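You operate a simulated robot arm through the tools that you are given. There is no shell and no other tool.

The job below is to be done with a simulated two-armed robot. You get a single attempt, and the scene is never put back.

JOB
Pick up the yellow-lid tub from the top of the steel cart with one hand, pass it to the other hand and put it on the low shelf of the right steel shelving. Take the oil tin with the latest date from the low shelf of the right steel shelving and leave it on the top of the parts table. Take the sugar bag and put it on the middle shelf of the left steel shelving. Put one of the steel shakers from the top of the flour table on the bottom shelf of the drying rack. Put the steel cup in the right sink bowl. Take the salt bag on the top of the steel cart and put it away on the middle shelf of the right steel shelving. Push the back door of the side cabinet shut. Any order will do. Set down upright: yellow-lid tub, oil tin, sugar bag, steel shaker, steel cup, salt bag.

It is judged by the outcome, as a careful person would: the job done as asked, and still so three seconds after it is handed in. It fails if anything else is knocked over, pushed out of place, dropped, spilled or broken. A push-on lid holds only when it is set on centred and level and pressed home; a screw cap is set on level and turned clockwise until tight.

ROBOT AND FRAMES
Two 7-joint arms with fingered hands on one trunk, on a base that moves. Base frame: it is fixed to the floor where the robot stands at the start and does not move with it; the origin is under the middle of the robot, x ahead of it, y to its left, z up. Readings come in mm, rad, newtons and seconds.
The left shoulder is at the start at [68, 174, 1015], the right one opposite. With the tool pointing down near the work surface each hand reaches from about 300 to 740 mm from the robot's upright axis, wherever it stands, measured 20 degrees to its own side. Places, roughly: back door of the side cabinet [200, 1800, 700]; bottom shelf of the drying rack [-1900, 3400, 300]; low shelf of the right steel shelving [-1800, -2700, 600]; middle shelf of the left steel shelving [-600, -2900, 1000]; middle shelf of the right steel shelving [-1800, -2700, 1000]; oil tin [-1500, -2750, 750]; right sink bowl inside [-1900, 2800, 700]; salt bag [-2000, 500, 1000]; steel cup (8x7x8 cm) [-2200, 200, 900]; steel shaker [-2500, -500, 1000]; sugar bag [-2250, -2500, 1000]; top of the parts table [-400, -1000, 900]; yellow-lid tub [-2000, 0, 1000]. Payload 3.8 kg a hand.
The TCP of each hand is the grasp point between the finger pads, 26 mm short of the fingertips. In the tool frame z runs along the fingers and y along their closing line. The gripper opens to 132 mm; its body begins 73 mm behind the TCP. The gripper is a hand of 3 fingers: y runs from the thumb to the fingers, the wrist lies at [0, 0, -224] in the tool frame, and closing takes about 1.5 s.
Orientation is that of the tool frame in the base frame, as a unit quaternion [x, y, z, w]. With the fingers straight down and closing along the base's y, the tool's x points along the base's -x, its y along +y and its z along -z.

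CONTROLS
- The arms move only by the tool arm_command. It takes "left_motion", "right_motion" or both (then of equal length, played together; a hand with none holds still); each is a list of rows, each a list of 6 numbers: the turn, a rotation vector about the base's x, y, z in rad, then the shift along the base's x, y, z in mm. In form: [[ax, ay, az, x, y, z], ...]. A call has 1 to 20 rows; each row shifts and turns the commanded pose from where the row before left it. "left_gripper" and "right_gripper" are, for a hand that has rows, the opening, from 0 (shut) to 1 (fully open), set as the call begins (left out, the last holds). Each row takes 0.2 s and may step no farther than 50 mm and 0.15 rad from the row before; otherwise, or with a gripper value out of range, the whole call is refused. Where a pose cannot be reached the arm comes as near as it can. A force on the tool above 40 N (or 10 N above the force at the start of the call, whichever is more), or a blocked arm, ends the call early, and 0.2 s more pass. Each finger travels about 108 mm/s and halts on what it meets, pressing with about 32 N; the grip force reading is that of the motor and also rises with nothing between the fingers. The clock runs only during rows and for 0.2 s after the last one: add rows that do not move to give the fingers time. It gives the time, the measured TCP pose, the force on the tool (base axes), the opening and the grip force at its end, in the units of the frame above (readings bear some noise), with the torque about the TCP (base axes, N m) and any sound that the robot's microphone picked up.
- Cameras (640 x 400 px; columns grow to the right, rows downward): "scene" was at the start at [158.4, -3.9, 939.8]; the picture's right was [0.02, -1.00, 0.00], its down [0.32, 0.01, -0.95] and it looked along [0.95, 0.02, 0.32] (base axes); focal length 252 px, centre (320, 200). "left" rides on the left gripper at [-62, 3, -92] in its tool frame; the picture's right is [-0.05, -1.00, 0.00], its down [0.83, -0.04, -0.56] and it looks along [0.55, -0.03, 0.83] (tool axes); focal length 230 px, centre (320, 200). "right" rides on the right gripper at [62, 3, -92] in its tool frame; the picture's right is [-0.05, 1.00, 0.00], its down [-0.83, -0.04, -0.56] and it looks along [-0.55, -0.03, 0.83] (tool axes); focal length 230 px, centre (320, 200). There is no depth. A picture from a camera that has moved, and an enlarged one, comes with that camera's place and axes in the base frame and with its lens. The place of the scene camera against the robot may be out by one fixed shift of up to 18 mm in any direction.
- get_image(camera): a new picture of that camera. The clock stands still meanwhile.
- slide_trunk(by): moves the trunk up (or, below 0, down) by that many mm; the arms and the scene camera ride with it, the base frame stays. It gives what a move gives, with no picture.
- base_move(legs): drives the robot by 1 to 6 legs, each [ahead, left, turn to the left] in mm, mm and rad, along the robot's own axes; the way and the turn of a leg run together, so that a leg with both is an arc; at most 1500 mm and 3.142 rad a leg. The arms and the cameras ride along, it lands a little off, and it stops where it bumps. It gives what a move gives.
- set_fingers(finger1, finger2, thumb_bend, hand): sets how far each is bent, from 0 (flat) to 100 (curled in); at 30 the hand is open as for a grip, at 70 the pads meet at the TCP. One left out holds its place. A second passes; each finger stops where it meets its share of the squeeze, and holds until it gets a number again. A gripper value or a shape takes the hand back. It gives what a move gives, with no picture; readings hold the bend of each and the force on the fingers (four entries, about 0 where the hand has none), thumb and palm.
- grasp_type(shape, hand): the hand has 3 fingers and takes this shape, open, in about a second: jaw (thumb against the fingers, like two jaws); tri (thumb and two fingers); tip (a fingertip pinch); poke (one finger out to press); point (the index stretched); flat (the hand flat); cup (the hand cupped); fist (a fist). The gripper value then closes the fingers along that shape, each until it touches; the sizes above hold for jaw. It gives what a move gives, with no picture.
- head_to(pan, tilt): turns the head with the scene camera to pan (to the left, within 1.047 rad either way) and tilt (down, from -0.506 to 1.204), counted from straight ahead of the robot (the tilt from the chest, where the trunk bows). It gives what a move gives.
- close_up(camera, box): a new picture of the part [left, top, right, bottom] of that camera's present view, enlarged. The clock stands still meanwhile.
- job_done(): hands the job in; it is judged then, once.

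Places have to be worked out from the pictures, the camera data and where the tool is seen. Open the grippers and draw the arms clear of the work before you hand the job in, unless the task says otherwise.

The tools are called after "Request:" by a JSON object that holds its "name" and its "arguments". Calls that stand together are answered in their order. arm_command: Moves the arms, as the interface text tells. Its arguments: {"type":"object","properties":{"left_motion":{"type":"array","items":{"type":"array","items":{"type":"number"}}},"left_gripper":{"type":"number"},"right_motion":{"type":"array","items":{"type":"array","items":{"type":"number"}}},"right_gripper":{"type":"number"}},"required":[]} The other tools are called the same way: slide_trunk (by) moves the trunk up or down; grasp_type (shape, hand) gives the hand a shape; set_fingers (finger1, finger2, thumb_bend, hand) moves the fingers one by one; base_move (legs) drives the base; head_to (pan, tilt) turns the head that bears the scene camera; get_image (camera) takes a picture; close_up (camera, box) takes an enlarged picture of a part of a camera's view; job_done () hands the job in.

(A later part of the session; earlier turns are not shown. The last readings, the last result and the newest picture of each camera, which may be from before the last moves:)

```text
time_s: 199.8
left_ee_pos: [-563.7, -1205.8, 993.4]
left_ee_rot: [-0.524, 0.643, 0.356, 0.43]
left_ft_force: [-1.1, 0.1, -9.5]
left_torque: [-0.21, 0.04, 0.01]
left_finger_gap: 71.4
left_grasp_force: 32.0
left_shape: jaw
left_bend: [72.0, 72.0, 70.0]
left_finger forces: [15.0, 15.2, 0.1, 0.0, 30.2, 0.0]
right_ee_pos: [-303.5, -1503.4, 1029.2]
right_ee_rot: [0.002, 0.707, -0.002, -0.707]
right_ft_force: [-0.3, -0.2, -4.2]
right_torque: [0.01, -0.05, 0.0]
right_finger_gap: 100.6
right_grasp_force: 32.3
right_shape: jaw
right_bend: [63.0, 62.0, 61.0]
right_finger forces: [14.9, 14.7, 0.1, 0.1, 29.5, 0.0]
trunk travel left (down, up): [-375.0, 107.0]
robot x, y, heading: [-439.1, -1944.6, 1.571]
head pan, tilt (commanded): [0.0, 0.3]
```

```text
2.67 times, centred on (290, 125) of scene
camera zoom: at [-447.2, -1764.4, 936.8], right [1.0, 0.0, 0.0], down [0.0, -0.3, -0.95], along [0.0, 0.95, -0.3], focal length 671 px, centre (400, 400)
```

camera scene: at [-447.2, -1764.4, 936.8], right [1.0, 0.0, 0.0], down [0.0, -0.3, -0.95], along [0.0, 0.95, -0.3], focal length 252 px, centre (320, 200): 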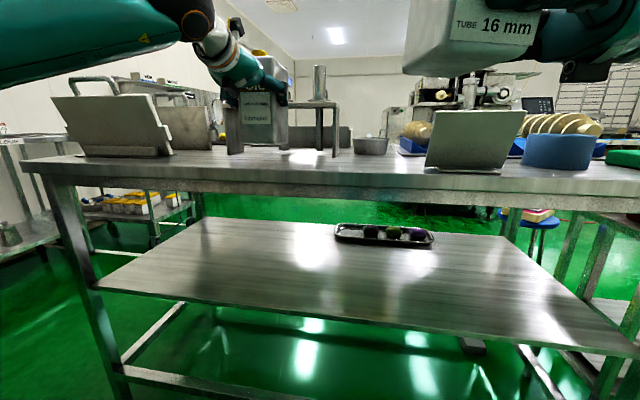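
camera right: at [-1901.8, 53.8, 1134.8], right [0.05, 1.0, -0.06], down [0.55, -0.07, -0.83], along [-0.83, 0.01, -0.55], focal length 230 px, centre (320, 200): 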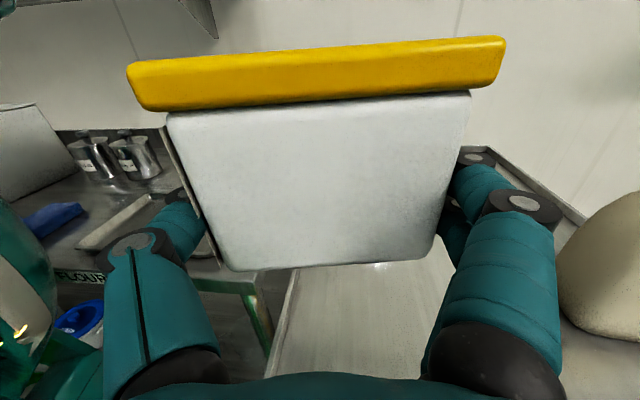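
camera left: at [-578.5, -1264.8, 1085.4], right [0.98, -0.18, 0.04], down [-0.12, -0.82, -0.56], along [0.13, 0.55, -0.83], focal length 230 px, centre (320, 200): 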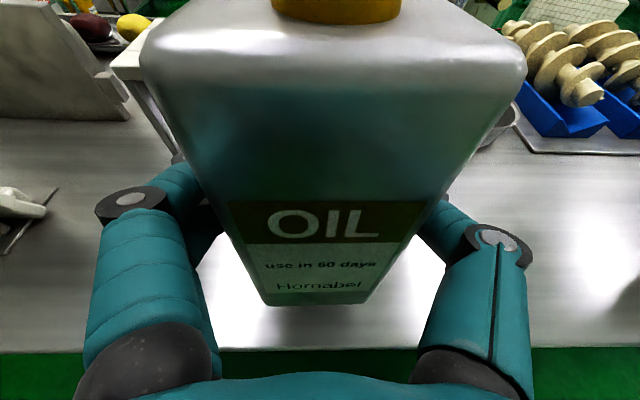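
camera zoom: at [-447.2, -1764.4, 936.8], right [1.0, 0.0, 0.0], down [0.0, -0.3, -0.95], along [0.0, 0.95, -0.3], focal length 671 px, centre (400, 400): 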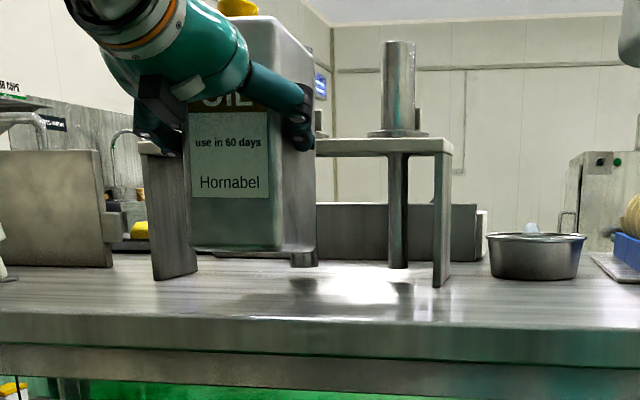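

Clearances are fine. Lowering the tin in small steps with the arm, watching the force.

Request:
{"name": "arm_command", "arguments": {"left_motion": [[0, 0, 0, 0, 0, -7], [0, 0, 0, 0, 0, -7], [0, 0, 0, 0, 0, -6], [0, 0, 0, 0, 0, 0]]}}

Request:
{"name": "close_up", "arguments": {"camera": "scene", "box": [190, 50, 390, 200]}}

```text
time_s: 200.8
left_ee_pos: [-563.4, -1204.7, 973.1]
left_ee_rot: [-0.525, 0.643, 0.356, 0.429]
left_ft_force: [-0.5, 0.2, -9.2]
left_torque: [-0.23, 0.09, 0.0]
left_finger_gap: 71.2
left_grasp_force: 31.9
left_shape: jaw
left_bend: [72.0, 72.0, 70.0]
left_finger forces: [15.0, 15.2, 0.0, 0.0, 30.3, 0.1]
right_ee_pos: [-304.0, -1504.2, 1027.6]
right_ee_rot: [0.001, 0.707, -0.003, -0.707]
right_ft_force: [0.2, -0.1, -4.1]
right_torque: [0.02, -0.03, -0.02]
right_finger_gap: 100.6
right_grasp_force: 32.5
right_shape: jaw
right_bend: [63.0, 62.0, 61.0]
right_finger forces: [14.9, 14.7, 0.0, 0.1, 29.6, 0.0]
trunk travel left (down, up): [-375.0, 107.0]
robot x, y, heading: [-441.1, -1950.0, 1.574]
head pan, tilt (commanded): [0.0, 0.3]
```

```text
2.67 times, centred on (290, 125) of scene
camera zoom: at [-447.2, -1764.2, 936.7], right [1.0, 0.0, 0.0], down [0.0, -0.3, -0.95], along [0.0, 0.95, -0.3], focal length 671 px, centre (400, 400)
```

zoom: 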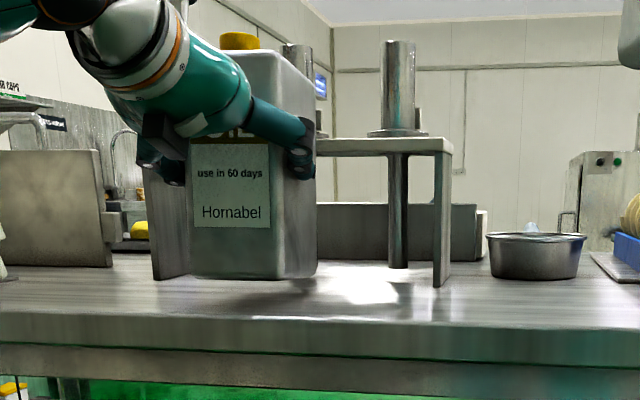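

Still ~15 mm above the table. Lowering further in fine steps.

Request:
{"name": "arm_command", "arguments": {"left_motion": [[0, 0, 0, 0, 0, -4], [0, 0, 0, 0, 0, -4], [0, 0, 0, 0, 0, -3], [0, 0, 0, 0, 0, 0]]}}

Request:
{"name": "arm_command", "arguments": {"left_motion": [[0, 0, 0, 0, 0, -2], [0, 0, 0, 0, 0, -2], [0, 0, 0, 0, 0, 0]]}}

```text
time_s: 201.8
left_ee_pos: [-563.8, -1204.2, 960.0]
left_ee_rot: [-0.524, 0.644, 0.355, 0.43]
left_ft_force: [0.3, 0.6, -10.0]
left_torque: [-0.23, 0.02, -0.02]
left_finger_gap: 71.3
left_grasp_force: 31.8
left_shape: jaw
left_bend: [72.0, 72.0, 70.0]
left_finger forces: [15.0, 15.2, 0.0, 0.0, 30.3, 0.1]
right_ee_pos: [-305.4, -1503.2, 1029.1]
right_ee_rot: [0.0, 0.707, -0.003, -0.707]
right_ft_force: [0.0, -0.2, -4.7]
right_torque: [-0.02, -0.07, 0.01]
right_finger_gap: 100.4
right_grasp_force: 31.7
right_shape: jaw
right_bend: [63.0, 62.0, 61.0]
right_finger forces: [14.9, 14.7, 0.1, 0.1, 29.5, 0.0]
trunk travel left (down, up): [-375.0, 107.0]
robot x, y, heading: [-439.0, -1946.4, 1.573]
head pan, tilt (commanded): [0.0, 0.3]
```

```text
time_s: 202.7
left_ee_pos: [-564.7, -1204.0, 957.1]
left_ee_rot: [-0.524, 0.644, 0.355, 0.43]
left_ft_force: [-0.5, 0.0, -8.6]
left_torque: [-0.18, 0.01, -0.03]
left_finger_gap: 71.4
left_grasp_force: 32.0
left_shape: jaw
left_bend: [72.0, 72.0, 70.0]
left_finger forces: [15.1, 15.2, 0.0, 0.0, 30.1, 0.0]
right_ee_pos: [-305.1, -1504.6, 1027.5]
right_ee_rot: [0.001, 0.707, -0.003, -0.707]
right_ft_force: [-0.2, 0.0, -4.2]
right_torque: [0.0, -0.08, 0.03]
right_finger_gap: 100.6
right_grasp_force: 31.9
right_shape: jaw
right_bend: [63.0, 62.0, 61.0]
right_finger forces: [15.0, 14.6, 0.1, 0.0, 29.6, 0.0]
trunk travel left (down, up): [-375.0, 107.0]
robot x, y, heading: [-438.3, -1944.9, 1.572]
head pan, tilt (commanded): [0.0, 0.3]
```

No contact yet; continuing down in 2 mm steps.

Request:
{"name": "arm_command", "arguments": {"left_motion": [[0, 0, 0, 0, 0, -2], [0, 0, 0, 0, 0, -2], [0, 0, 0, 0, 0, 0]]}}

Request:
{"name": "arm_command", "arguments": {"left_motion": [[0, 0, 0, 0, 0, -2], [0, 0, 0, 0, 0, 0]]}}

Request:
{"name": "close_up", "arguments": {"camera": "scene", "box": [190, 50, 390, 200]}}

```text
time_s: 203.4
left_ee_pos: [-563.7, -1204.3, 954.7]
left_ee_rot: [-0.524, 0.643, 0.356, 0.431]
left_ft_force: [-1.3, -2.2, -3.9]
left_torque: [0.03, -0.01, 0.01]
left_finger_gap: 71.5
left_grasp_force: 32.2
left_shape: jaw
left_bend: [72.0, 72.0, 70.0]
left_finger forces: [15.2, 14.8, 0.0, 0.1, 30.2, 0.1]
right_ee_pos: [-306.3, -1504.4, 1028.7]
right_ee_rot: [0.0, 0.707, -0.004, -0.707]
right_ft_force: [0.3, 0.2, -4.2]
right_torque: [-0.01, -0.07, -0.01]
right_finger_gap: 100.7
right_grasp_force: 31.8
right_shape: jaw
right_bend: [63.0, 62.0, 61.0]
right_finger forces: [14.9, 14.6, 0.0, 0.0, 29.6, 0.0]
trunk travel left (down, up): [-375.0, 107.0]
robot x, y, heading: [-438.4, -1949.0, 1.573]
head pan, tilt (commanded): [0.0, 0.3]
```

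```text
time_s: 204.1
left_ee_pos: [-564.0, -1204.5, 953.3]
left_ee_rot: [-0.524, 0.643, 0.357, 0.43]
left_ft_force: [0.6, -1.8, -1.2]
left_torque: [0.14, 0.05, 0.0]
left_finger_gap: 71.2
left_grasp_force: 32.7
left_shape: jaw
left_bend: [72.0, 72.0, 70.0]
left_finger forces: [15.7, 14.9, 0.0, 0.0, 30.2, 0.0]
right_ee_pos: [-304.4, -1504.0, 1028.1]
right_ee_rot: [0.001, 0.707, -0.002, -0.707]
right_ft_force: [0.4, -0.4, -3.2]
right_torque: [-0.01, -0.06, 0.0]
right_finger_gap: 100.7
right_grasp_force: 32.0
right_shape: jaw
right_bend: [63.0, 62.0, 61.0]
right_finger forces: [14.9, 14.7, 0.0, 0.1, 29.6, 0.0]
trunk travel left (down, up): [-375.0, 107.0]
robot x, y, heading: [-445.7, -1945.9, 1.57]
head pan, tilt (commanded): [0.0, 0.3]
```

```text
2.67 times, centred on (290, 125) of scene
camera zoom: at [-447.2, -1764.9, 936.9], right [1.0, 0.0, 0.0], down [0.0, -0.3, -0.96], along [0.0, 0.96, -0.3], focal length 671 px, centre (400, 400)
```

zoom: 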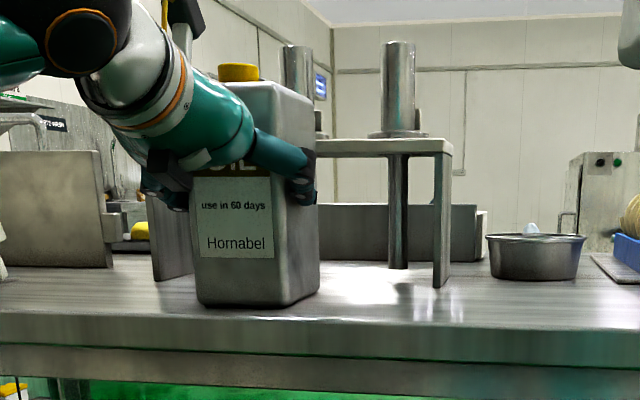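

The tin rests on the table (weight nearly all transferred). One more mm, then opening the hand.

Request:
{"name": "arm_command", "arguments": {"left_motion": [[0, 0, 0, 0, 0, -1], [0, 0, 0, 0, 0, 0]]}}

Request:
{"name": "arm_command", "arguments": {"left_motion": [[0, 0, 0, 0, 0, 0], [0, 0, 0, 0, 0, 0], [0, 0, 0, 0, 0, 0], [0, 0, 0, 0, 0, 0]], "left_gripper": 0.85}}

Request:
{"name": "arm_command", "arguments": {"left_motion": [[0, 0, 0, -4, -20, 0], [0, 0, 0, -5, -25, 0], [0, 0, 0, -5, -25, 0], [0, 0, 0, -5, -25, 0], [0, 0, 0, 0, 0, 0]]}}

Request:
{"name": "get_image", "arguments": {"camera": "scene"}}

Request:
{"name": "get_image", "arguments": {"camera": "left"}}

```text
time_s: 204.7
left_ee_pos: [-563.8, -1204.2, 953.4]
left_ee_rot: [-0.524, 0.643, 0.356, 0.431]
left_ft_force: [-1.7, -0.7, 2.7]
left_torque: [0.17, 0.03, -0.01]
left_finger_gap: 71.4
left_grasp_force: 31.6
left_shape: jaw
left_bend: [72.0, 72.0, 70.0]
left_finger forces: [16.1, 15.2, 0.0, 0.1, 29.9, 0.0]
right_ee_pos: [-304.2, -1505.1, 1030.0]
right_ee_rot: [0.001, 0.707, -0.003, -0.707]
right_ft_force: [0.2, 0.9, -3.5]
right_torque: [-0.03, -0.07, 0.03]
right_finger_gap: 100.4
right_grasp_force: 32.0
right_shape: jaw
right_bend: [63.0, 62.0, 61.0]
right_finger forces: [14.9, 14.7, 0.1, 0.1, 29.6, 0.0]
trunk travel left (down, up): [-375.0, 107.0]
robot x, y, heading: [-439.9, -1947.8, 1.571]
head pan, tilt (commanded): [0.0, 0.3]
```

```text
time_s: 205.7
left_ee_pos: [-562.8, -1204.3, 950.1]
left_ee_rot: [-0.524, 0.644, 0.355, 0.429]
left_ft_force: [0.8, 0.9, -0.2]
left_torque: [0.03, 0.02, 0.0]
left_finger_gap: 111.7
left_grasp_force: 0.0
left_shape: jaw
left_bend: [54.0, 54.0, 50.0]
left_finger forces: [0.0, 0.1, 0.0, 0.0, 0.0, 0.1]
right_ee_pos: [-304.0, -1504.4, 1028.2]
right_ee_rot: [0.001, 0.707, -0.003, -0.707]
right_ft_force: [-0.6, -0.6, -5.3]
right_torque: [-0.04, -0.05, -0.01]
right_finger_gap: 100.7
right_grasp_force: 31.5
right_shape: jaw
right_bend: [63.0, 62.0, 61.0]
right_finger forces: [15.0, 14.8, 0.1, 0.1, 29.6, 0.0]
trunk travel left (down, up): [-375.0, 107.0]
robot x, y, heading: [-437.9, -1945.5, 1.574]
head pan, tilt (commanded): [0.0, 0.3]
```

```text
time_s: 206.8
left_ee_pos: [-582.5, -1300.3, 950.5]
left_ee_rot: [-0.524, 0.643, 0.356, 0.43]
left_ft_force: [0.2, -0.4, 0.1]
left_torque: [0.02, -0.01, -0.01]
left_finger_gap: 112.0
left_grasp_force: 0.1
left_shape: jaw
left_bend: [54.0, 54.0, 50.0]
left_finger forces: [0.0, 0.0, 0.0, 0.1, 0.0, 0.0]
right_ee_pos: [-305.5, -1503.7, 1028.1]
right_ee_rot: [0.001, 0.707, -0.003, -0.707]
right_ft_force: [0.2, 0.0, -3.8]
right_torque: [0.0, -0.1, -0.01]
right_finger_gap: 100.4
right_grasp_force: 31.7
right_shape: jaw
right_bend: [63.0, 62.0, 61.0]
right_finger forces: [14.9, 14.6, 0.0, 0.0, 29.6, 0.0]
trunk travel left (down, up): [-375.0, 107.0]
robot x, y, heading: [-444.1, -1949.4, 1.577]
head pan, tilt (commanded): [0.0, 0.3]
```

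```text
taken
camera scene: at [-447.0, -1764.7, 936.8], right [1.0, 0.0, 0.0], down [0.0, -0.3, -0.96], along [0.0, 0.96, -0.3], focal length 252 px, centre (320, 200)
```

scene: 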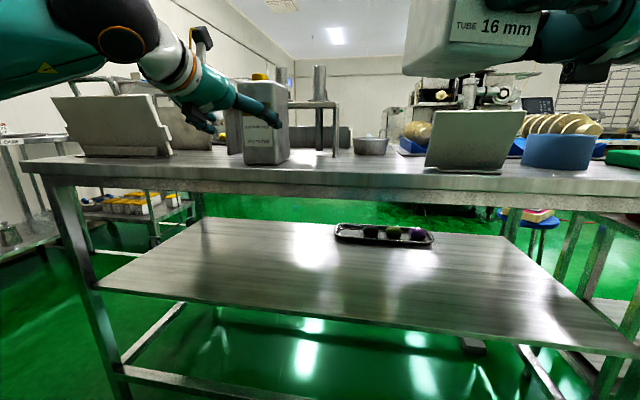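

```text
taken
camera left: at [-598.0, -1361.0, 1042.9], right [0.98, -0.18, 0.04], down [-0.13, -0.82, -0.56], along [0.13, 0.55, -0.83], focal length 230 px, centre (320, 200)
```

left: 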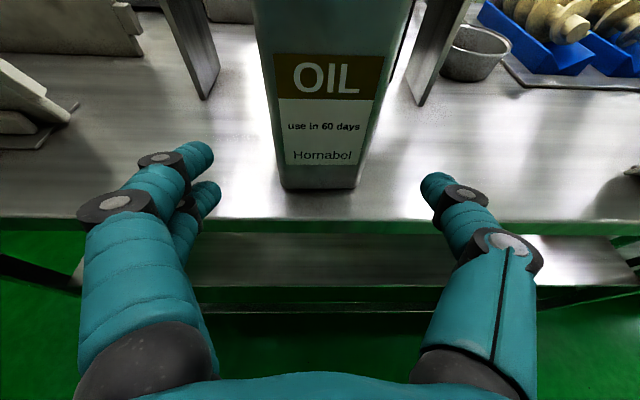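

The tin stands upright on the parts table, ~35 mm in from the edge. Now I back away, bring the left hand to a tucked tool-down pose, and swing the right hand with the tub to point forward.

Request:
{"name": "base_move", "arguments": {"legs": [[-250, 0, 0]]}}

Request:
{"name": "arm_command", "arguments": {"left_motion": [[-0.1456, 0.029, 0, -5, -25, 16], [-0.1456, 0.029, 0, -5, -25, 16], [-0.1456, 0.029, 0, -5, -25, 16], [-0.1456, 0.029, 0, -5, -25, 16], [-0.1456, 0.029, 0, -5, -25, 16], [-0.1456, 0.029, 0, -5, -25, 16], [-0.1456, 0.029, 0, -5, -25, 16], [-0.1456, 0.029, 0, -5, -20, 16], [0, 0, 0, 0, 0, 0], [0, 0, 0, 0, 0, 0], [0, 0, 0, 0, 0, 0], [0, 0, 0, 0, 0, 0], [0, 0, 0, 0, 0, 0]], "right_motion": [[0, 0, -0.1428, 2, 24, 2], [0, 0, -0.1428, 2, 24, 2], [0, 0, -0.1428, 2, 24, 2], [0, 0, -0.1428, 2, 24, 2], [0, 0, -0.1428, 2, 24, 2], [0, 0, -0.1428, 2, 24, 2], [0, 0, -0.1428, 2, 24, 2], [0, 0, -0.1428, 2, 24, 2], [0, 0, -0.1428, 2, 24, 2], [0, 0, -0.1428, 2, 24, 2], [0, 0, -0.1428, 2, 24, 2], [0, 0, 0, 0, 0, 0], [0, 0, 0, 0, 0, 0]]}}

Request:
{"name": "get_image", "arguments": {"camera": "scene"}}

Request:
{"name": "get_image", "arguments": {"camera": "right"}}

```text
time_s: 208.6
left_ee_pos: [-584.3, -1541.4, 951.1]
left_ee_rot: [-0.525, 0.643, 0.356, 0.43]
left_ft_force: [-0.2, 0.5, 1.1]
left_torque: [0.02, 0.0, 0.0]
left_finger_gap: 112.1
left_grasp_force: 0.0
left_shape: jaw
left_bend: [54.0, 54.0, 50.0]
left_finger forces: [0.0, 0.1, 0.0, 0.0, 0.0, 0.0]
right_ee_pos: [-305.6, -1744.9, 1028.4]
right_ee_rot: [0.0, 0.707, -0.003, -0.707]
right_ft_force: [0.1, -0.3, -3.5]
right_torque: [-0.05, -0.07, -0.02]
right_finger_gap: 100.8
right_grasp_force: 31.9
right_shape: jaw
right_bend: [63.0, 62.0, 61.0]
right_finger forces: [14.8, 14.6, 0.0, 0.0, 29.6, 0.1]
trunk travel left (down, up): [-375.0, 107.0]
robot x, y, heading: [-439.4, -2190.2, 1.573]
head pan, tilt (commanded): [0.0, 0.3]
```

```text
time_s: 211.4
left_ee_pos: [-625.1, -1735.2, 1079.8]
left_ee_rot: [-0.632, 0.775, -0.001, -0.001]
left_ft_force: [0.2, 0.1, 0.1]
left_torque: [0.0, 0.02, 0.04]
left_finger_gap: 112.0
left_grasp_force: 0.1
left_shape: jaw
left_bend: [54.0, 54.0, 50.0]
left_finger forces: [0.0, 0.0, 0.0, 0.1, 0.0, 0.0]
right_ee_pos: [-282.2, -1480.0, 1050.5]
right_ee_rot: [-0.501, -0.5, -0.497, 0.502]
right_ft_force: [-0.1, -0.4, -3.4]
right_torque: [-0.08, -0.02, 0.01]
right_finger_gap: 100.8
right_grasp_force: 32.2
right_shape: jaw
right_bend: [63.0, 62.0, 61.0]
right_finger forces: [14.8, 14.7, 0.0, 0.0, 29.5, 0.1]
trunk travel left (down, up): [-375.0, 107.0]
robot x, y, heading: [-438.7, -2187.3, 1.574]
head pan, tilt (commanded): [0.0, 0.3]
```

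```text
taken
camera scene: at [-447.1, -2004.9, 936.8], right [1.0, 0.0, 0.0], down [0.0, -0.3, -0.96], along [0.0, 0.96, -0.3], focal length 252 px, centre (320, 200)
```

scene: 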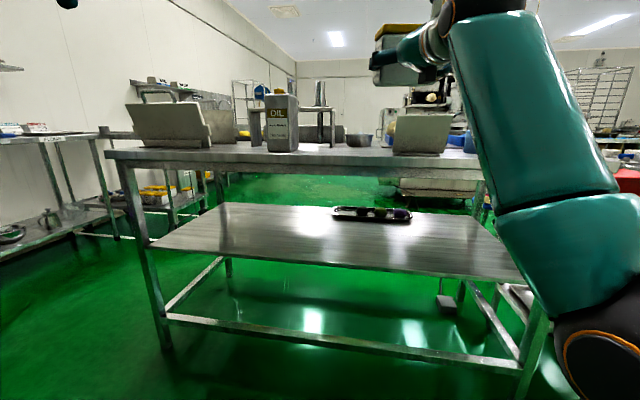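

```text
taken
camera right: at [-278.2, -1572.1, 1110.7], right [1.0, 0.01, -0.06], down [-0.04, -0.56, -0.83], along [-0.04, 0.83, -0.56], focal length 230 px, centre (320, 200)
```

right: 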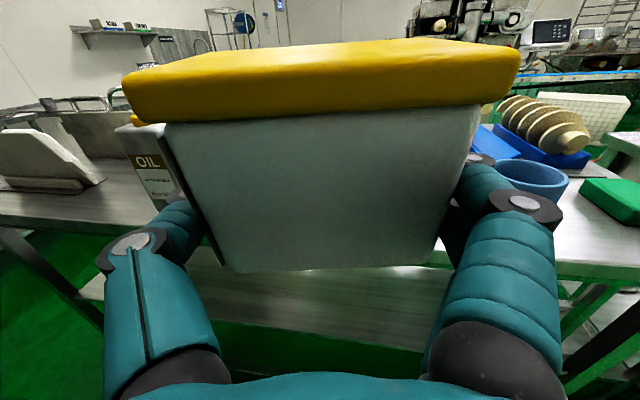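

The tub is level, pointing forward, and the tin is visible standing on the table. I'll turn left to face west, drive to in front of the shelving, then turn to face it.

Request:
{"name": "base_move", "arguments": {"legs": [[0, 0, 1.567], [790, -457, 0], [0, 0, 1.57]]}}

Request:
{"name": "get_image", "arguments": {"camera": "scene"}}

```text
time_s: 223.8
left_ee_pos: [-1049.6, -2195.5, 1079.7]
left_ee_rot: [0.772, 0.636, 0.002, -0.001]
left_ft_force: [0.3, -0.2, -1.1]
left_torque: [-0.01, 0.0, -0.01]
left_finger_gap: 111.9
left_grasp_force: 0.0
left_shape: jaw
left_bend: [54.0, 54.0, 50.0]
left_finger forces: [0.0, 0.1, 0.0, 0.1, 0.0, 0.1]
right_ee_pos: [-1389.1, -2455.0, 1050.1]
right_ee_rot: [0.503, -0.497, 0.505, 0.494]
right_ft_force: [0.5, -0.2, -3.8]
right_torque: [0.05, -0.02, -0.02]
right_finger_gap: 100.7
right_grasp_force: 32.1
right_shape: jaw
right_bend: [63.0, 62.0, 61.0]
right_finger forces: [14.7, 14.3, 0.1, 0.0, 29.0, 0.1]
trunk travel left (down, up): [-375.0, 107.0]
robot x, y, heading: [-1241.8, -1746.9, -1.559]
head pan, tilt (commanded): [0.0, 0.3]
```

```text
taken
camera scene: at [-1244.2, -1939.4, 936.8], right [-1.0, -0.01, 0.0], down [0.0, 0.3, -0.96], along [0.01, -0.96, -0.3], focal length 252 px, centre (320, 200)
```

scene: 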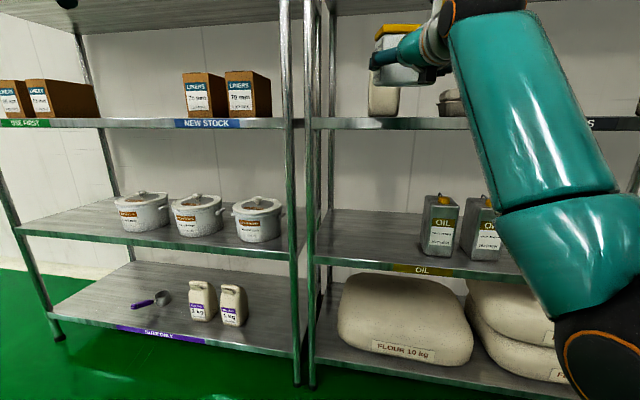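

The tub faces the empty left part of the low shelf. Lowering the trunk by 370 with the hand still outside the shelf.

Request:
{"name": "slide_trunk", "arguments": {"by": -370}}

Request:
{"name": "get_image", "arguments": {"camera": "scene"}}

Request:
{"name": "get_image", "arguments": {"camera": "right"}}

```text
time_s: 227.4
left_ee_pos: [-1049.6, -2196.5, 709.4]
left_ee_rot: [0.772, 0.636, 0.001, -0.001]
left_ft_force: [-0.6, 0.3, 0.6]
left_torque: [-0.02, 0.0, 0.0]
left_finger_gap: 112.1
left_grasp_force: 0.1
left_shape: jaw
left_bend: [54.0, 54.0, 50.0]
left_finger forces: [0.0, 0.1, 0.1, 0.0, 0.0, 0.1]
right_ee_pos: [-1389.3, -2454.8, 680.3]
right_ee_rot: [0.503, -0.497, 0.505, 0.495]
right_ft_force: [0.5, -1.0, -4.1]
right_torque: [0.04, -0.01, 0.01]
right_finger_gap: 100.6
right_grasp_force: 32.2
right_shape: jaw
right_bend: [63.0, 62.0, 61.0]
right_finger forces: [14.6, 14.3, 0.1, 0.0, 28.9, 0.0]
trunk travel left (down, up): [-5.0, 477.0]
robot x, y, heading: [-1241.4, -1741.2, -1.556]
head pan, tilt (commanded): [0.0, 0.3]
```

```text
taken
camera scene: at [-1244.1, -1945.6, 570.7], right [-1.0, -0.01, 0.0], down [0.0, 0.3, -0.96], along [0.01, -0.96, -0.3], focal length 252 px, centre (320, 200)
```

scene: 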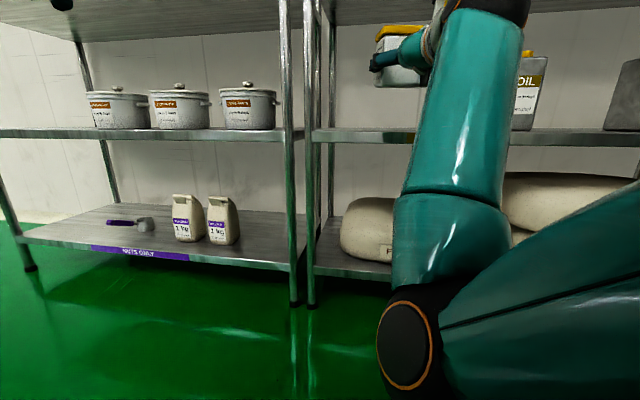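

```text
taken
camera right: at [-1394.0, -2363.0, 740.8], right [-1.0, -0.01, -0.06], down [0.04, 0.56, -0.83], along [0.04, -0.83, -0.56], focal length 230 px, centre (320, 200)
```

right: 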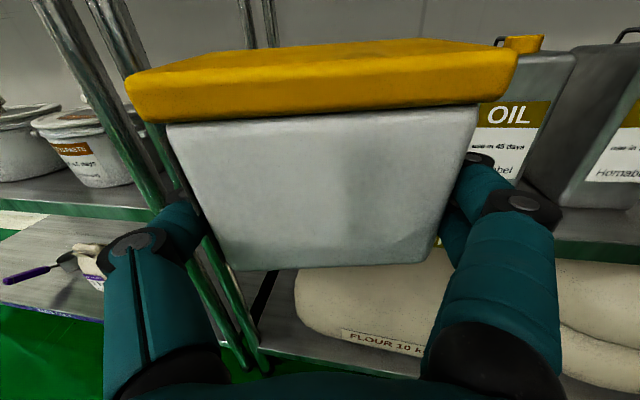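

The tub is ~85 mm above low-shelf level. Lowering the arm about 62 mm while still outside.

Request:
{"name": "arm_command", "arguments": {"right_motion": [[0, 0, 0, 0, 0, -16], [0, 0, 0, 0, 0, -16], [0, 0, 0, 0, 0, -15], [0, 0, 0, 0, 0, -15], [0, 0, 0, 0, 0, 0]]}}

Request:
{"name": "get_image", "arguments": {"camera": "scene"}}

Request:
{"name": "get_image", "arguments": {"camera": "right"}}

```text
time_s: 228.6
left_ee_pos: [-1050.7, -2197.1, 710.5]
left_ee_rot: [0.773, 0.635, 0.002, -0.001]
left_ft_force: [0.1, 0.9, 0.1]
left_torque: [-0.02, 0.0, -0.04]
left_finger_gap: 112.2
left_grasp_force: 0.2
left_shape: jaw
left_bend: [54.0, 54.0, 50.0]
left_finger forces: [0.0, 0.0, 0.1, 0.0, 0.0, 0.0]
right_ee_pos: [-1390.7, -2456.5, 617.6]
right_ee_rot: [0.503, -0.498, 0.504, 0.496]
right_ft_force: [0.2, 0.2, -4.5]
right_torque: [0.04, -0.02, -0.05]
right_finger_gap: 100.7
right_grasp_force: 32.7
right_shape: jaw
right_bend: [63.0, 62.0, 61.0]
right_finger forces: [14.6, 14.3, 0.0, 0.0, 28.9, 0.0]
trunk travel left (down, up): [-5.0, 477.0]
robot x, y, heading: [-1241.4, -1743.8, -1.557]
head pan, tilt (commanded): [0.0, 0.3]
```

```text
taken
camera scene: at [-1244.1, -1945.6, 570.7], right [-1.0, -0.01, 0.0], down [0.0, 0.3, -0.96], along [0.01, -0.96, -0.3], focal length 252 px, centre (320, 200)
```

scene: 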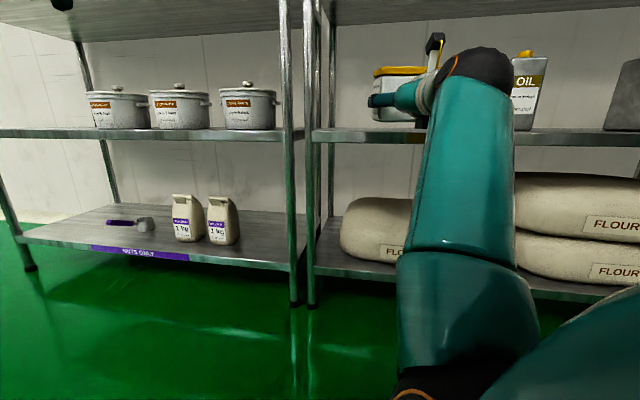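

```text
taken
camera right: at [-1394.3, -2364.0, 678.3], right [-1.0, -0.02, -0.06], down [0.04, 0.56, -0.83], along [0.04, -0.83, -0.56], focal length 230 px, centre (320, 200)
```

right: 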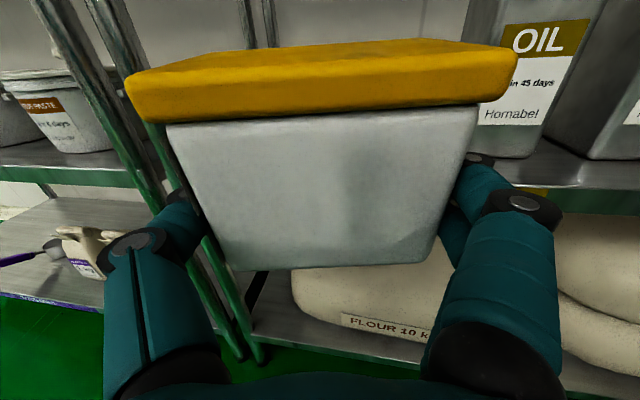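

Clearances look right: tub bottom ~23 mm above the shelf. Driving forward 150 mm first and checking.

Request:
{"name": "base_move", "arguments": {"legs": [[150, 0, 0]]}}

Request:
{"name": "get_image", "arguments": {"camera": "scene"}}

Request:
{"name": "get_image", "arguments": {"camera": "right"}}

```text
time_s: 230.0
left_ee_pos: [-1047.1, -2346.5, 710.7]
left_ee_rot: [0.772, 0.636, 0.001, 0.0]
left_ft_force: [-0.2, 0.5, 0.3]
left_torque: [0.02, 0.0, 0.0]
left_finger_gap: 112.1
left_grasp_force: 0.0
left_shape: jaw
left_bend: [54.0, 54.0, 50.0]
left_finger forces: [0.0, 0.0, 0.0, 0.1, 0.1, 0.0]
right_ee_pos: [-1387.2, -2607.2, 618.4]
right_ee_rot: [0.504, -0.497, 0.506, 0.493]
right_ft_force: [-0.3, 0.3, -4.2]
right_torque: [0.05, -0.02, -0.02]
right_finger_gap: 100.5
right_grasp_force: 32.1
right_shape: jaw
right_bend: [63.0, 62.0, 61.0]
right_finger forces: [14.6, 14.4, 0.1, 0.1, 28.9, 0.0]
trunk travel left (down, up): [-5.0, 477.0]
robot x, y, heading: [-1239.2, -1896.4, -1.553]
head pan, tilt (commanded): [0.0, 0.3]
```

```text
taken
camera scene: at [-1241.6, -2096.2, 570.6], right [-1.0, -0.02, 0.0], down [0.0, 0.3, -0.96], along [0.01, -0.95, -0.3], focal length 252 px, centre (320, 200)
```

scene: 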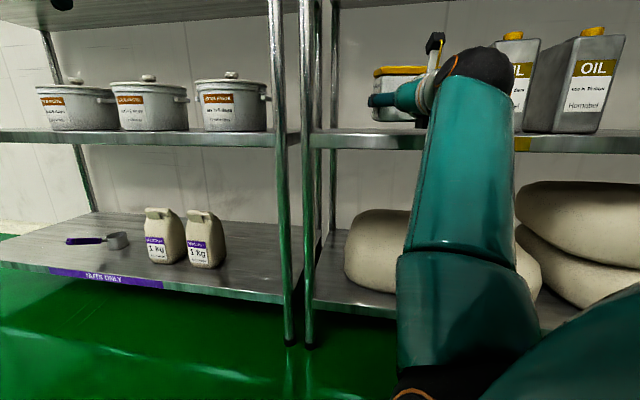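

```text
taken
camera right: at [-1391.2, -2514.7, 678.6], right [-1.0, -0.02, -0.06], down [0.04, 0.56, -0.83], along [0.05, -0.83, -0.56], focal length 230 px, centre (320, 200)
```

right: 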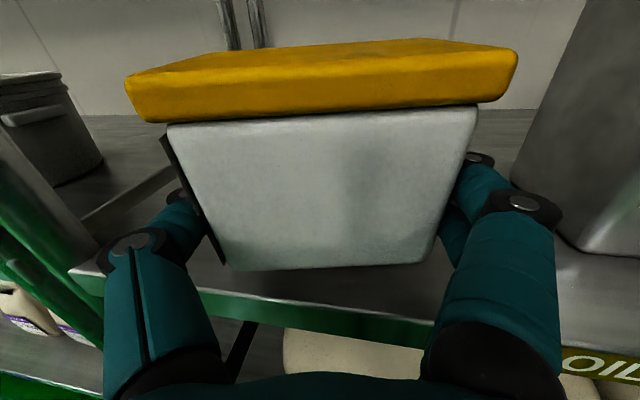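

All clear on both sides. Driving the remaining ~85 mm.

Request:
{"name": "base_move", "arguments": {"legs": [[85, 0, 0]]}}

Request:
{"name": "get_image", "arguments": {"camera": "scene"}}

Request:
{"name": "get_image", "arguments": {"camera": "right"}}

```text
time_s: 231.1
left_ee_pos: [-1045.5, -2433.1, 709.6]
left_ee_rot: [0.772, 0.636, 0.002, 0.0]
left_ft_force: [-0.9, 0.0, 0.6]
left_torque: [-0.02, -0.01, 0.02]
left_finger_gap: 112.2
left_grasp_force: 0.0
left_shape: jaw
left_bend: [54.0, 54.0, 50.0]
left_finger forces: [0.1, 0.0, 0.0, 0.0, 0.1, 0.0]
right_ee_pos: [-1385.8, -2692.4, 618.4]
right_ee_rot: [0.503, -0.498, 0.505, 0.494]
right_ft_force: [-0.3, 0.4, -4.5]
right_torque: [0.07, -0.01, 0.0]
right_finger_gap: 100.5
right_grasp_force: 31.8
right_shape: jaw
right_bend: [63.0, 62.0, 61.0]
right_finger forces: [14.6, 14.4, 0.0, 0.1, 28.9, 0.0]
trunk travel left (down, up): [-5.0, 477.0]
robot x, y, heading: [-1238.6, -1984.7, -1.559]
head pan, tilt (commanded): [0.0, 0.3]
```

```text
taken
camera scene: at [-1240.4, -2182.0, 570.6], right [-1.0, -0.01, 0.0], down [0.0, 0.3, -0.96], along [0.01, -0.95, -0.3], focal length 252 px, centre (320, 200)
```

scene: 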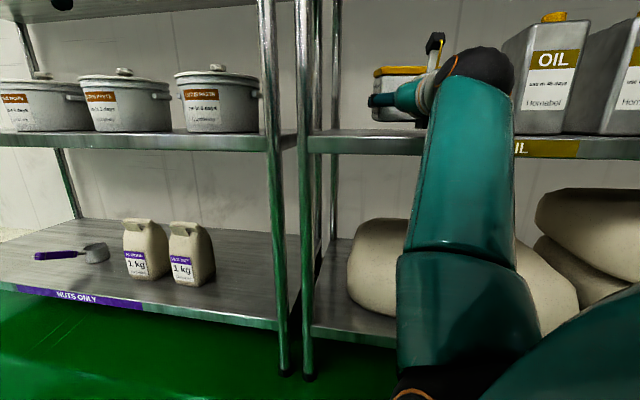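

```text
taken
camera right: at [-1390.1, -2600.5, 678.5], right [-1.0, -0.02, -0.06], down [0.04, 0.56, -0.83], along [0.05, -0.83, -0.56], focal length 230 px, centre (320, 200)
```

right: 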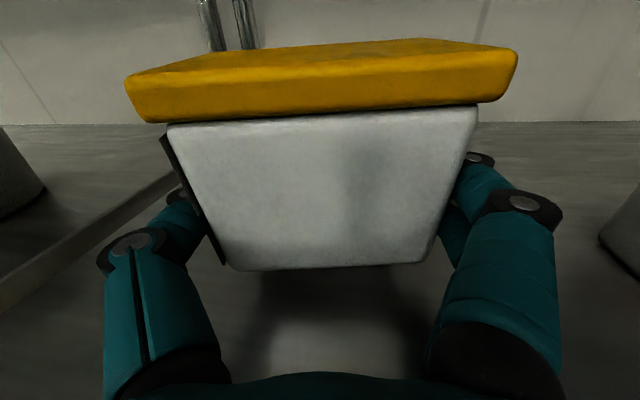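

The tub is over the shelf. Lowering in small steps until the shelf takes the weight.

Request:
{"name": "arm_command", "arguments": {"right_motion": [[0, 0, 0, 0, 0, -6], [0, 0, 0, 0, 0, -6], [0, 0, 0, 0, 0, -4], [0, 0, 0, 0, 0, 0]]}}

Request:
{"name": "arm_command", "arguments": {"right_motion": [[0, 0, 0, 0, 0, -2], [0, 0, 0, 0, 0, -2], [0, 0, 0, 0, 0, 0]]}}

```text
time_s: 232.1
left_ee_pos: [-1046.5, -2434.3, 710.0]
left_ee_rot: [0.772, 0.636, 0.002, -0.001]
left_ft_force: [0.2, 0.5, -0.2]
left_torque: [0.0, 0.02, -0.01]
left_finger_gap: 111.8
left_grasp_force: 0.2
left_shape: jaw
left_bend: [54.0, 54.0, 50.0]
left_finger forces: [0.0, 0.0, 0.0, 0.0, 0.0, 0.0]
right_ee_pos: [-1386.1, -2693.3, 601.6]
right_ee_rot: [0.504, -0.498, 0.504, 0.494]
right_ft_force: [0.0, 0.1, -4.1]
right_torque: [0.05, -0.01, -0.02]
right_finger_gap: 100.8
right_grasp_force: 31.6
right_shape: jaw
right_bend: [63.0, 62.0, 61.0]
right_finger forces: [14.6, 14.3, 0.1, 0.0, 28.9, 0.0]
trunk travel left (down, up): [-5.0, 477.0]
robot x, y, heading: [-1235.9, -1982.8, -1.553]
head pan, tilt (commanded): [0.0, 0.3]
```

```text
time_s: 232.9
left_ee_pos: [-1045.7, -2432.8, 711.6]
left_ee_rot: [0.771, 0.636, 0.003, -0.001]
left_ft_force: [-0.2, -0.5, -0.4]
left_torque: [-0.03, 0.03, 0.02]
left_finger_gap: 111.9
left_grasp_force: 0.0
left_shape: jaw
left_bend: [54.0, 54.0, 50.0]
left_finger forces: [0.0, 0.0, 0.0, 0.0, 0.0, 0.0]
right_ee_pos: [-1385.8, -2692.8, 597.3]
right_ee_rot: [0.504, -0.497, 0.505, 0.494]
right_ft_force: [0.3, 0.5, -4.0]
right_torque: [0.08, 0.02, -0.01]
right_finger_gap: 100.4
right_grasp_force: 31.9
right_shape: jaw
right_bend: [63.0, 62.0, 61.0]
right_finger forces: [14.6, 14.3, 0.1, 0.0, 29.0, 0.1]
trunk travel left (down, up): [-5.0, 477.0]
robot x, y, heading: [-1235.5, -1985.4, -1.558]
head pan, tilt (commanded): [0.0, 0.3]
```

No contact yet at TCP z 597; continuing.

Request:
{"name": "arm_command", "arguments": {"right_motion": [[0, 0, 0, 0, 0, -2], [0, 0, 0, 0, 0, -2], [0, 0, 0, 0, 0, 0]]}}

Request:
{"name": "arm_command", "arguments": {"right_motion": [[0, 0, 0, 0, 0, -2], [0, 0, 0, 0, 0, -2], [0, 0, 0, 0, 0, 0]]}}

```text
time_s: 233.7
left_ee_pos: [-1045.5, -2433.3, 710.4]
left_ee_rot: [0.772, 0.636, 0.002, 0.0]
left_ft_force: [0.6, -0.4, 0.1]
left_torque: [0.01, -0.01, 0.0]
left_finger_gap: 112.1
left_grasp_force: 0.0
left_shape: jaw
left_bend: [54.0, 54.0, 50.0]
left_finger forces: [0.0, 0.1, 0.0, 0.1, 0.0, 0.0]
right_ee_pos: [-1385.5, -2691.5, 595.1]
right_ee_rot: [0.503, -0.497, 0.505, 0.495]
right_ft_force: [-0.8, -2.2, 2.6]
right_torque: [0.09, -0.12, -0.03]
right_finger_gap: 100.8
right_grasp_force: 31.9
right_shape: jaw
right_bend: [63.0, 62.0, 61.0]
right_finger forces: [15.3, 14.3, 0.0, 0.0, 29.0, 0.1]
trunk travel left (down, up): [-5.0, 477.0]
robot x, y, heading: [-1234.8, -1981.8, -1.555]
head pan, tilt (commanded): [0.0, 0.3]
```

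```text
time_s: 234.5
left_ee_pos: [-1045.1, -2433.1, 710.6]
left_ee_rot: [0.771, 0.637, 0.001, 0.0]
left_ft_force: [-0.1, -0.1, 0.8]
left_torque: [0.01, 0.01, 0.03]
left_finger_gap: 112.2
left_grasp_force: 0.1
left_shape: jaw
left_bend: [54.0, 54.0, 50.0]
left_finger forces: [0.0, 0.1, 0.0, 0.1, 0.0, 0.0]
right_ee_pos: [-1385.7, -2693.4, 594.5]
right_ee_rot: [0.502, -0.494, 0.506, 0.497]
right_ft_force: [1.7, 0.3, 0.8]
right_torque: [0.17, -0.28, 0.02]
right_finger_gap: 100.4
right_grasp_force: 32.1
right_shape: jaw
right_bend: [63.0, 62.0, 61.0]
right_finger forces: [15.4, 14.2, 0.1, 0.1, 30.4, 0.0]
trunk travel left (down, up): [-5.0, 477.0]
robot x, y, heading: [-1238.2, -1982.6, -1.554]
head pan, tilt (commanded): [0.0, 0.3]
```

The shelf carries the tub (force ≈0). Opening the right hand and withdrawing straight back.

Request:
{"name": "arm_command", "arguments": {"right_motion": [[0, 0, 0, 0, 0, 0], [0, 0, 0, 0, 0, 0], [0, 0, 0, 0, 0, 0], [0, 0, 0, 0, 0, 0], [0, 0, 0, 0, 0, 0]], "right_gripper": 1}}

Request:
{"name": "get_image", "arguments": {"camera": "right"}}

```text
time_s: 235.7
left_ee_pos: [-1045.5, -2432.6, 710.3]
left_ee_rot: [0.771, 0.636, 0.002, 0.0]
left_ft_force: [0.7, 0.1, 0.2]
left_torque: [-0.01, -0.02, 0.01]
left_finger_gap: 112.1
left_grasp_force: 0.1
left_shape: jaw
left_bend: [54.0, 54.0, 50.0]
left_finger forces: [0.0, 0.0, 0.0, 0.0, 0.1, 0.1]
right_ee_pos: [-1385.4, -2693.3, 593.9]
right_ee_rot: [0.502, -0.495, 0.506, 0.497]
right_ft_force: [0.2, 0.1, 0.1]
right_torque: [-0.02, -0.02, -0.01]
right_finger_gap: 132.0
right_grasp_force: 0.0
right_shape: jaw
right_bend: [30.0, 30.0, 30.0]
right_finger forces: [0.0, 0.1, 0.1, 0.0, 0.0, 0.0]
trunk travel left (down, up): [-5.0, 477.0]
robot x, y, heading: [-1234.8, -1980.2, -1.556]
head pan, tilt (commanded): [0.0, 0.3]
```

```text
taken
camera right: at [-1390.0, -2600.9, 654.2], right [-1.0, -0.02, -0.05], down [0.04, 0.55, -0.83], along [0.04, -0.83, -0.55], focal length 230 px, centre (320, 200)
```

right: 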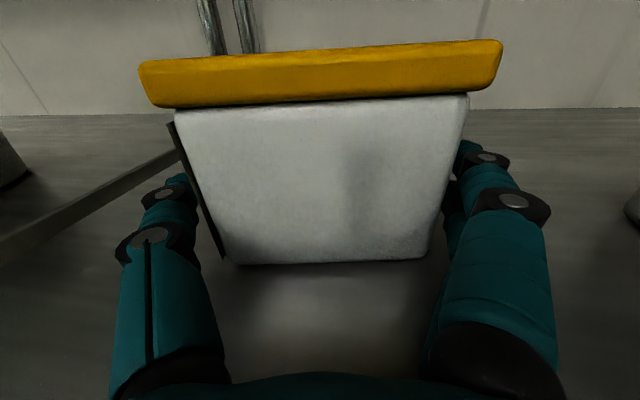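

Released. Backing the base straight out to withdraw the hand.

Request:
{"name": "base_move", "arguments": {"legs": [[-200, 0, 0]]}}

Request:
{"name": "get_image", "arguments": {"camera": "right"}}

Request:
{"name": "get_image", "arguments": {"camera": "scene"}}

```text
time_s: 237.3
left_ee_pos: [-1048.6, -2230.0, 710.5]
left_ee_rot: [0.772, 0.636, 0.001, 0.0]
left_ft_force: [1.1, 0.2, 1.0]
left_torque: [0.02, -0.01, 0.0]
left_finger_gap: 112.0
left_grasp_force: 0.1
left_shape: jaw
left_bend: [54.0, 54.0, 50.0]
left_finger forces: [0.0, 0.1, 0.0, 0.1, 0.0, 0.0]
right_ee_pos: [-1387.6, -2491.5, 594.0]
right_ee_rot: [0.502, -0.494, 0.507, 0.496]
right_ft_force: [-0.7, 0.3, 0.3]
right_torque: [0.0, 0.02, 0.02]
right_finger_gap: 131.8
right_grasp_force: 0.1
right_shape: jaw
right_bend: [30.0, 30.0, 30.0]
right_finger forces: [0.1, 0.1, 0.0, 0.0, 0.1, 0.1]
trunk travel left (down, up): [-5.0, 477.0]
robot x, y, heading: [-1240.8, -1781.6, -1.555]
head pan, tilt (commanded): [0.0, 0.3]
```

```text
taken
camera right: at [-1392.2, -2399.3, 654.3], right [-1.0, -0.02, -0.05], down [0.04, 0.55, -0.83], along [0.05, -0.83, -0.55], focal length 230 px, centre (320, 200)
```

right: 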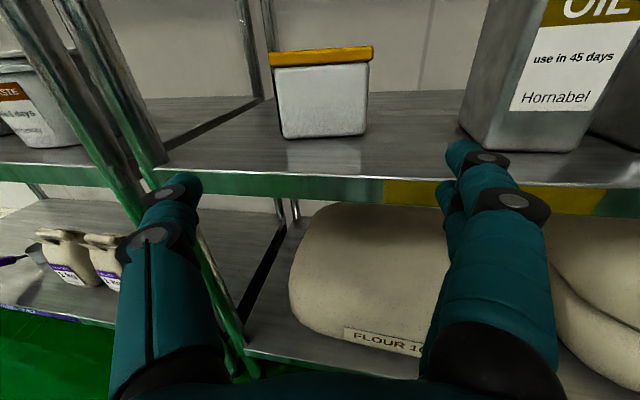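

```text
taken
camera scene: at [-1243.3, -1979.8, 570.7], right [-1.0, -0.02, 0.0], down [0.0, 0.3, -0.96], along [0.02, -0.96, -0.3], focal length 252 px, centre (320, 200)
```

scene: 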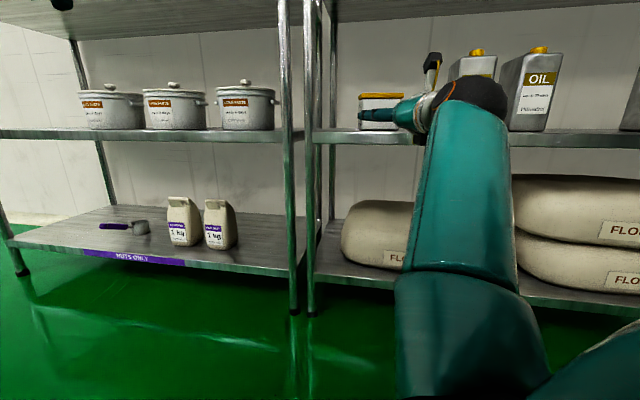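

The tub stands upright on the low shelf. Next the sugar bag: raising the trunk, backing off, and moving right toward the right end of the DRY GOODS shelf.

Request:
{"name": "slide_trunk", "arguments": {"by": 400}}

Request:
{"name": "slide_trunk", "arguments": {"by": 70}}

Request:
{"name": "base_move", "arguments": {"legs": [[-180, 0, 0], [0, -640, 0], [0, 0, -0.18]]}}

Request:
{"name": "get_image", "arguments": {"camera": "scene"}}

Request:
{"name": "get_image", "arguments": {"camera": "right"}}

```text
time_s: 241.1
left_ee_pos: [-1047.8, -2230.8, 1109.2]
left_ee_rot: [0.771, 0.636, 0.002, -0.001]
left_ft_force: [0.5, 0.2, 0.4]
left_torque: [0.0, -0.01, 0.03]
left_finger_gap: 111.9
left_grasp_force: 0.1
left_shape: jaw
left_bend: [54.0, 54.0, 50.0]
left_finger forces: [0.0, 0.0, 0.0, 0.1, 0.1, 0.1]
right_ee_pos: [-1387.9, -2492.6, 993.8]
right_ee_rot: [0.502, -0.495, 0.507, 0.496]
right_ft_force: [-0.1, -1.1, 0.0]
right_torque: [-0.01, 0.03, 0.03]
right_finger_gap: 132.0
right_grasp_force: 0.2
right_shape: jaw
right_bend: [30.0, 30.0, 30.0]
right_finger forces: [0.1, 0.0, 0.0, 0.0, 0.0, 0.1]
trunk travel left (down, up): [-405.0, 77.0]
robot x, y, heading: [-1241.6, -1782.8, -1.556]
head pan, tilt (commanded): [0.0, 0.3]
```

```text
time_s: 242.2
left_ee_pos: [-1048.2, -2231.4, 1178.6]
left_ee_rot: [0.771, 0.636, 0.003, -0.002]
left_ft_force: [1.2, 0.1, -0.3]
left_torque: [0.03, -0.02, 0.02]
left_finger_gap: 111.9
left_grasp_force: 0.1
left_shape: jaw
left_bend: [54.0, 54.0, 50.0]
left_finger forces: [0.0, 0.0, 0.0, 0.0, 0.0, 0.1]
right_ee_pos: [-1392.8, -2495.2, 1073.8]
right_ee_rot: [0.499, -0.489, 0.507, 0.504]
right_ft_force: [0.5, 0.3, -0.6]
right_torque: [0.0, 0.0, -0.01]
right_finger_gap: 131.9
right_grasp_force: 0.2
right_shape: jaw
right_bend: [30.0, 30.0, 30.0]
right_finger forces: [0.1, 0.1, 0.1, 0.0, 0.0, 0.0]
trunk travel left (down, up): [-475.0, 7.0]
robot x, y, heading: [-1240.7, -1781.9, -1.557]
head pan, tilt (commanded): [0.0, 0.3]
```

```text
time_s: 250.1
left_ee_pos: [-1779.0, -2086.4, 1180.7]
left_ee_rot: [0.826, 0.563, 0.002, 0.0]
left_ft_force: [0.3, 0.6, 0.4]
left_torque: [-0.03, -0.01, 0.0]
left_finger_gap: 112.0
left_grasp_force: 0.0
left_shape: jaw
left_bend: [54.0, 54.0, 50.0]
left_finger forces: [0.0, 0.0, 0.0, 0.0, 0.0, 0.0]
right_ee_pos: [-2171.5, -2281.5, 1068.5]
right_ee_rot: [0.453, -0.536, 0.453, 0.549]
right_ft_force: [-0.2, 0.4, -0.5]
right_torque: [-0.04, 0.02, -0.03]
right_finger_gap: 132.2
right_grasp_force: 0.0
right_shape: jaw
right_bend: [30.0, 30.0, 30.0]
right_finger forces: [0.0, 0.1, 0.1, 0.0, 0.0, 0.1]
trunk travel left (down, up): [-475.0, 7.0]
robot x, y, heading: [-1883.5, -1611.2, -1.734]
head pan, tilt (commanded): [0.0, 0.3]
```

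```text
taken
camera scene: at [-1925.1, -1813.3, 1068.4], right [-0.99, 0.17, 0.0], down [0.05, 0.29, -0.96], along [-0.16, -0.94, -0.3], focal length 252 px, centre (320, 200)
```

scene: 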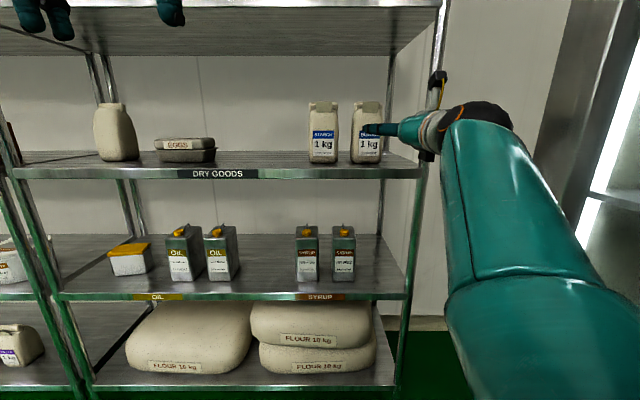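

```text
taken
camera right: at [-2156.6, -2189.9, 1127.6], right [-0.98, 0.18, -0.04], down [0.13, 0.53, -0.84], along [-0.13, -0.83, -0.54], focal length 230 px, centre (320, 200)
```

right: 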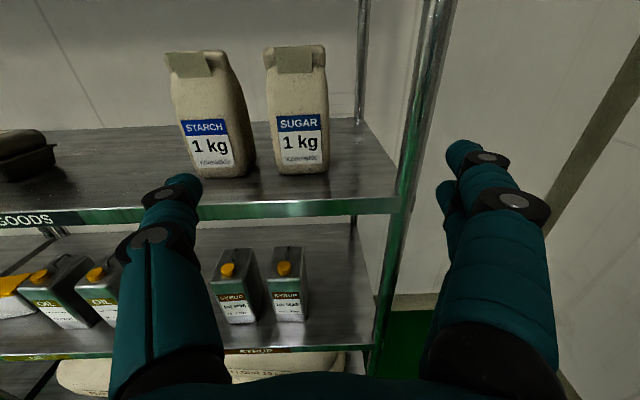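

I see the sugar bag (right) ~247 mm ahead and ~32 mm left of the hand axis, with ~35 mm gap to the starch. I'll narrow the hand to ~99 mm, shift left 32 mm, and ease forward.

Request:
{"name": "arm_command", "arguments": {"right_motion": [[0, 0, 0, 16, -3, 0], [0, 0, 0, 15.5, -3, 0], [0, 0, 0, 0, 0, 0]], "right_gripper": 0.75}}

Request:
{"name": "base_move", "arguments": {"legs": [[150, 0, 0]]}}

Request:
{"name": "get_image", "arguments": {"camera": "right"}}

Request:
{"name": "get_image", "arguments": {"camera": "scene"}}

```text
time_s: 250.9
left_ee_pos: [-1778.2, -2086.8, 1179.5]
left_ee_rot: [0.827, 0.563, 0.002, 0.0]
left_ft_force: [0.0, -0.4, 1.2]
left_torque: [-0.01, -0.01, 0.01]
left_finger_gap: 112.0
left_grasp_force: 0.0
left_shape: jaw
left_bend: [54.0, 54.0, 50.0]
left_finger forces: [0.1, 0.0, 0.0, 0.0, 0.0, 0.1]
right_ee_pos: [-2148.6, -2291.0, 1078.7]
right_ee_rot: [0.449, -0.532, 0.452, 0.558]
right_ft_force: [0.3, 0.4, -1.3]
right_torque: [0.0, -0.01, 0.01]
right_finger_gap: 99.2
right_grasp_force: 0.1
right_shape: jaw
right_bend: [63.0, 63.0, 60.0]
right_finger forces: [0.0, 0.0, 0.0, 0.1, 0.0, 0.0]
trunk travel left (down, up): [-475.0, 7.0]
robot x, y, heading: [-1883.3, -1608.9, -1.739]
head pan, tilt (commanded): [0.0, 0.3]
```

```text
time_s: 252.3
left_ee_pos: [-1802.5, -2234.3, 1180.2]
left_ee_rot: [0.826, 0.564, 0.002, 0.0]
left_ft_force: [-0.4, -0.1, -0.5]
left_torque: [0.0, 0.01, -0.03]
left_finger_gap: 112.2
left_grasp_force: 0.1
left_shape: jaw
left_bend: [54.0, 54.0, 50.0]
left_finger forces: [0.0, 0.0, 0.0, 0.1, 0.0, 0.0]
right_ee_pos: [-2173.5, -2439.1, 1077.2]
right_ee_rot: [0.451, -0.531, 0.45, 0.558]
right_ft_force: [-0.8, 0.8, -0.8]
right_torque: [0.03, 0.04, 0.01]
right_finger_gap: 99.2
right_grasp_force: 0.1
right_shape: jaw
right_bend: [63.0, 63.0, 60.0]
right_finger forces: [0.0, 0.1, 0.0, 0.1, 0.0, 0.1]
trunk travel left (down, up): [-475.0, 7.0]
robot x, y, heading: [-1909.1, -1763.4, -1.732]
head pan, tilt (commanded): [0.0, 0.3]
```

```text
taken
camera right: at [-2157.0, -2346.2, 1134.3], right [-0.98, 0.19, -0.03], down [0.12, 0.52, -0.85], along [-0.14, -0.83, -0.53], focal length 230 px, centre (320, 200)
```

right: 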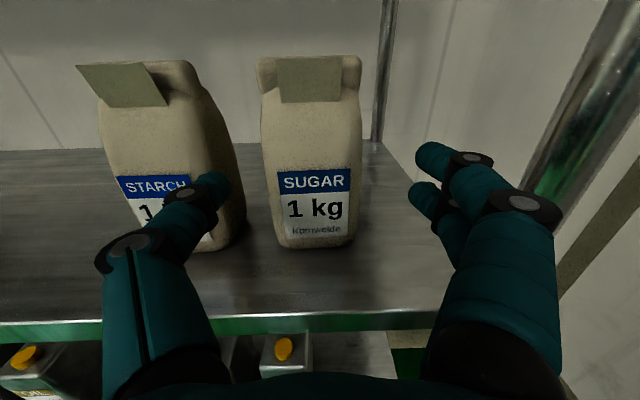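

```text
taken
camera scene: at [-1950.0, -1962.1, 1068.4], right [-0.99, 0.17, 0.0], down [0.05, 0.29, -0.96], along [-0.16, -0.94, -0.3], focal length 252 px, centre (320, 200)
```

scene: 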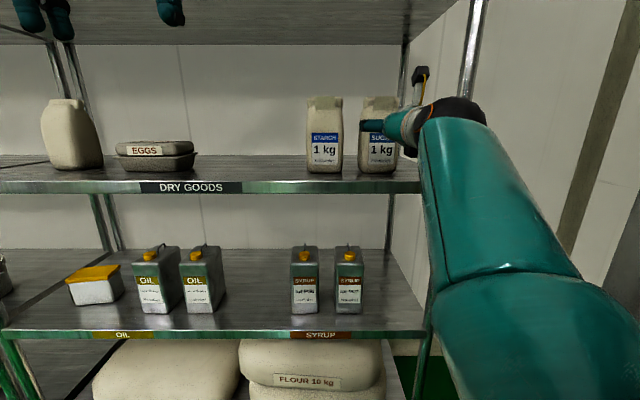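

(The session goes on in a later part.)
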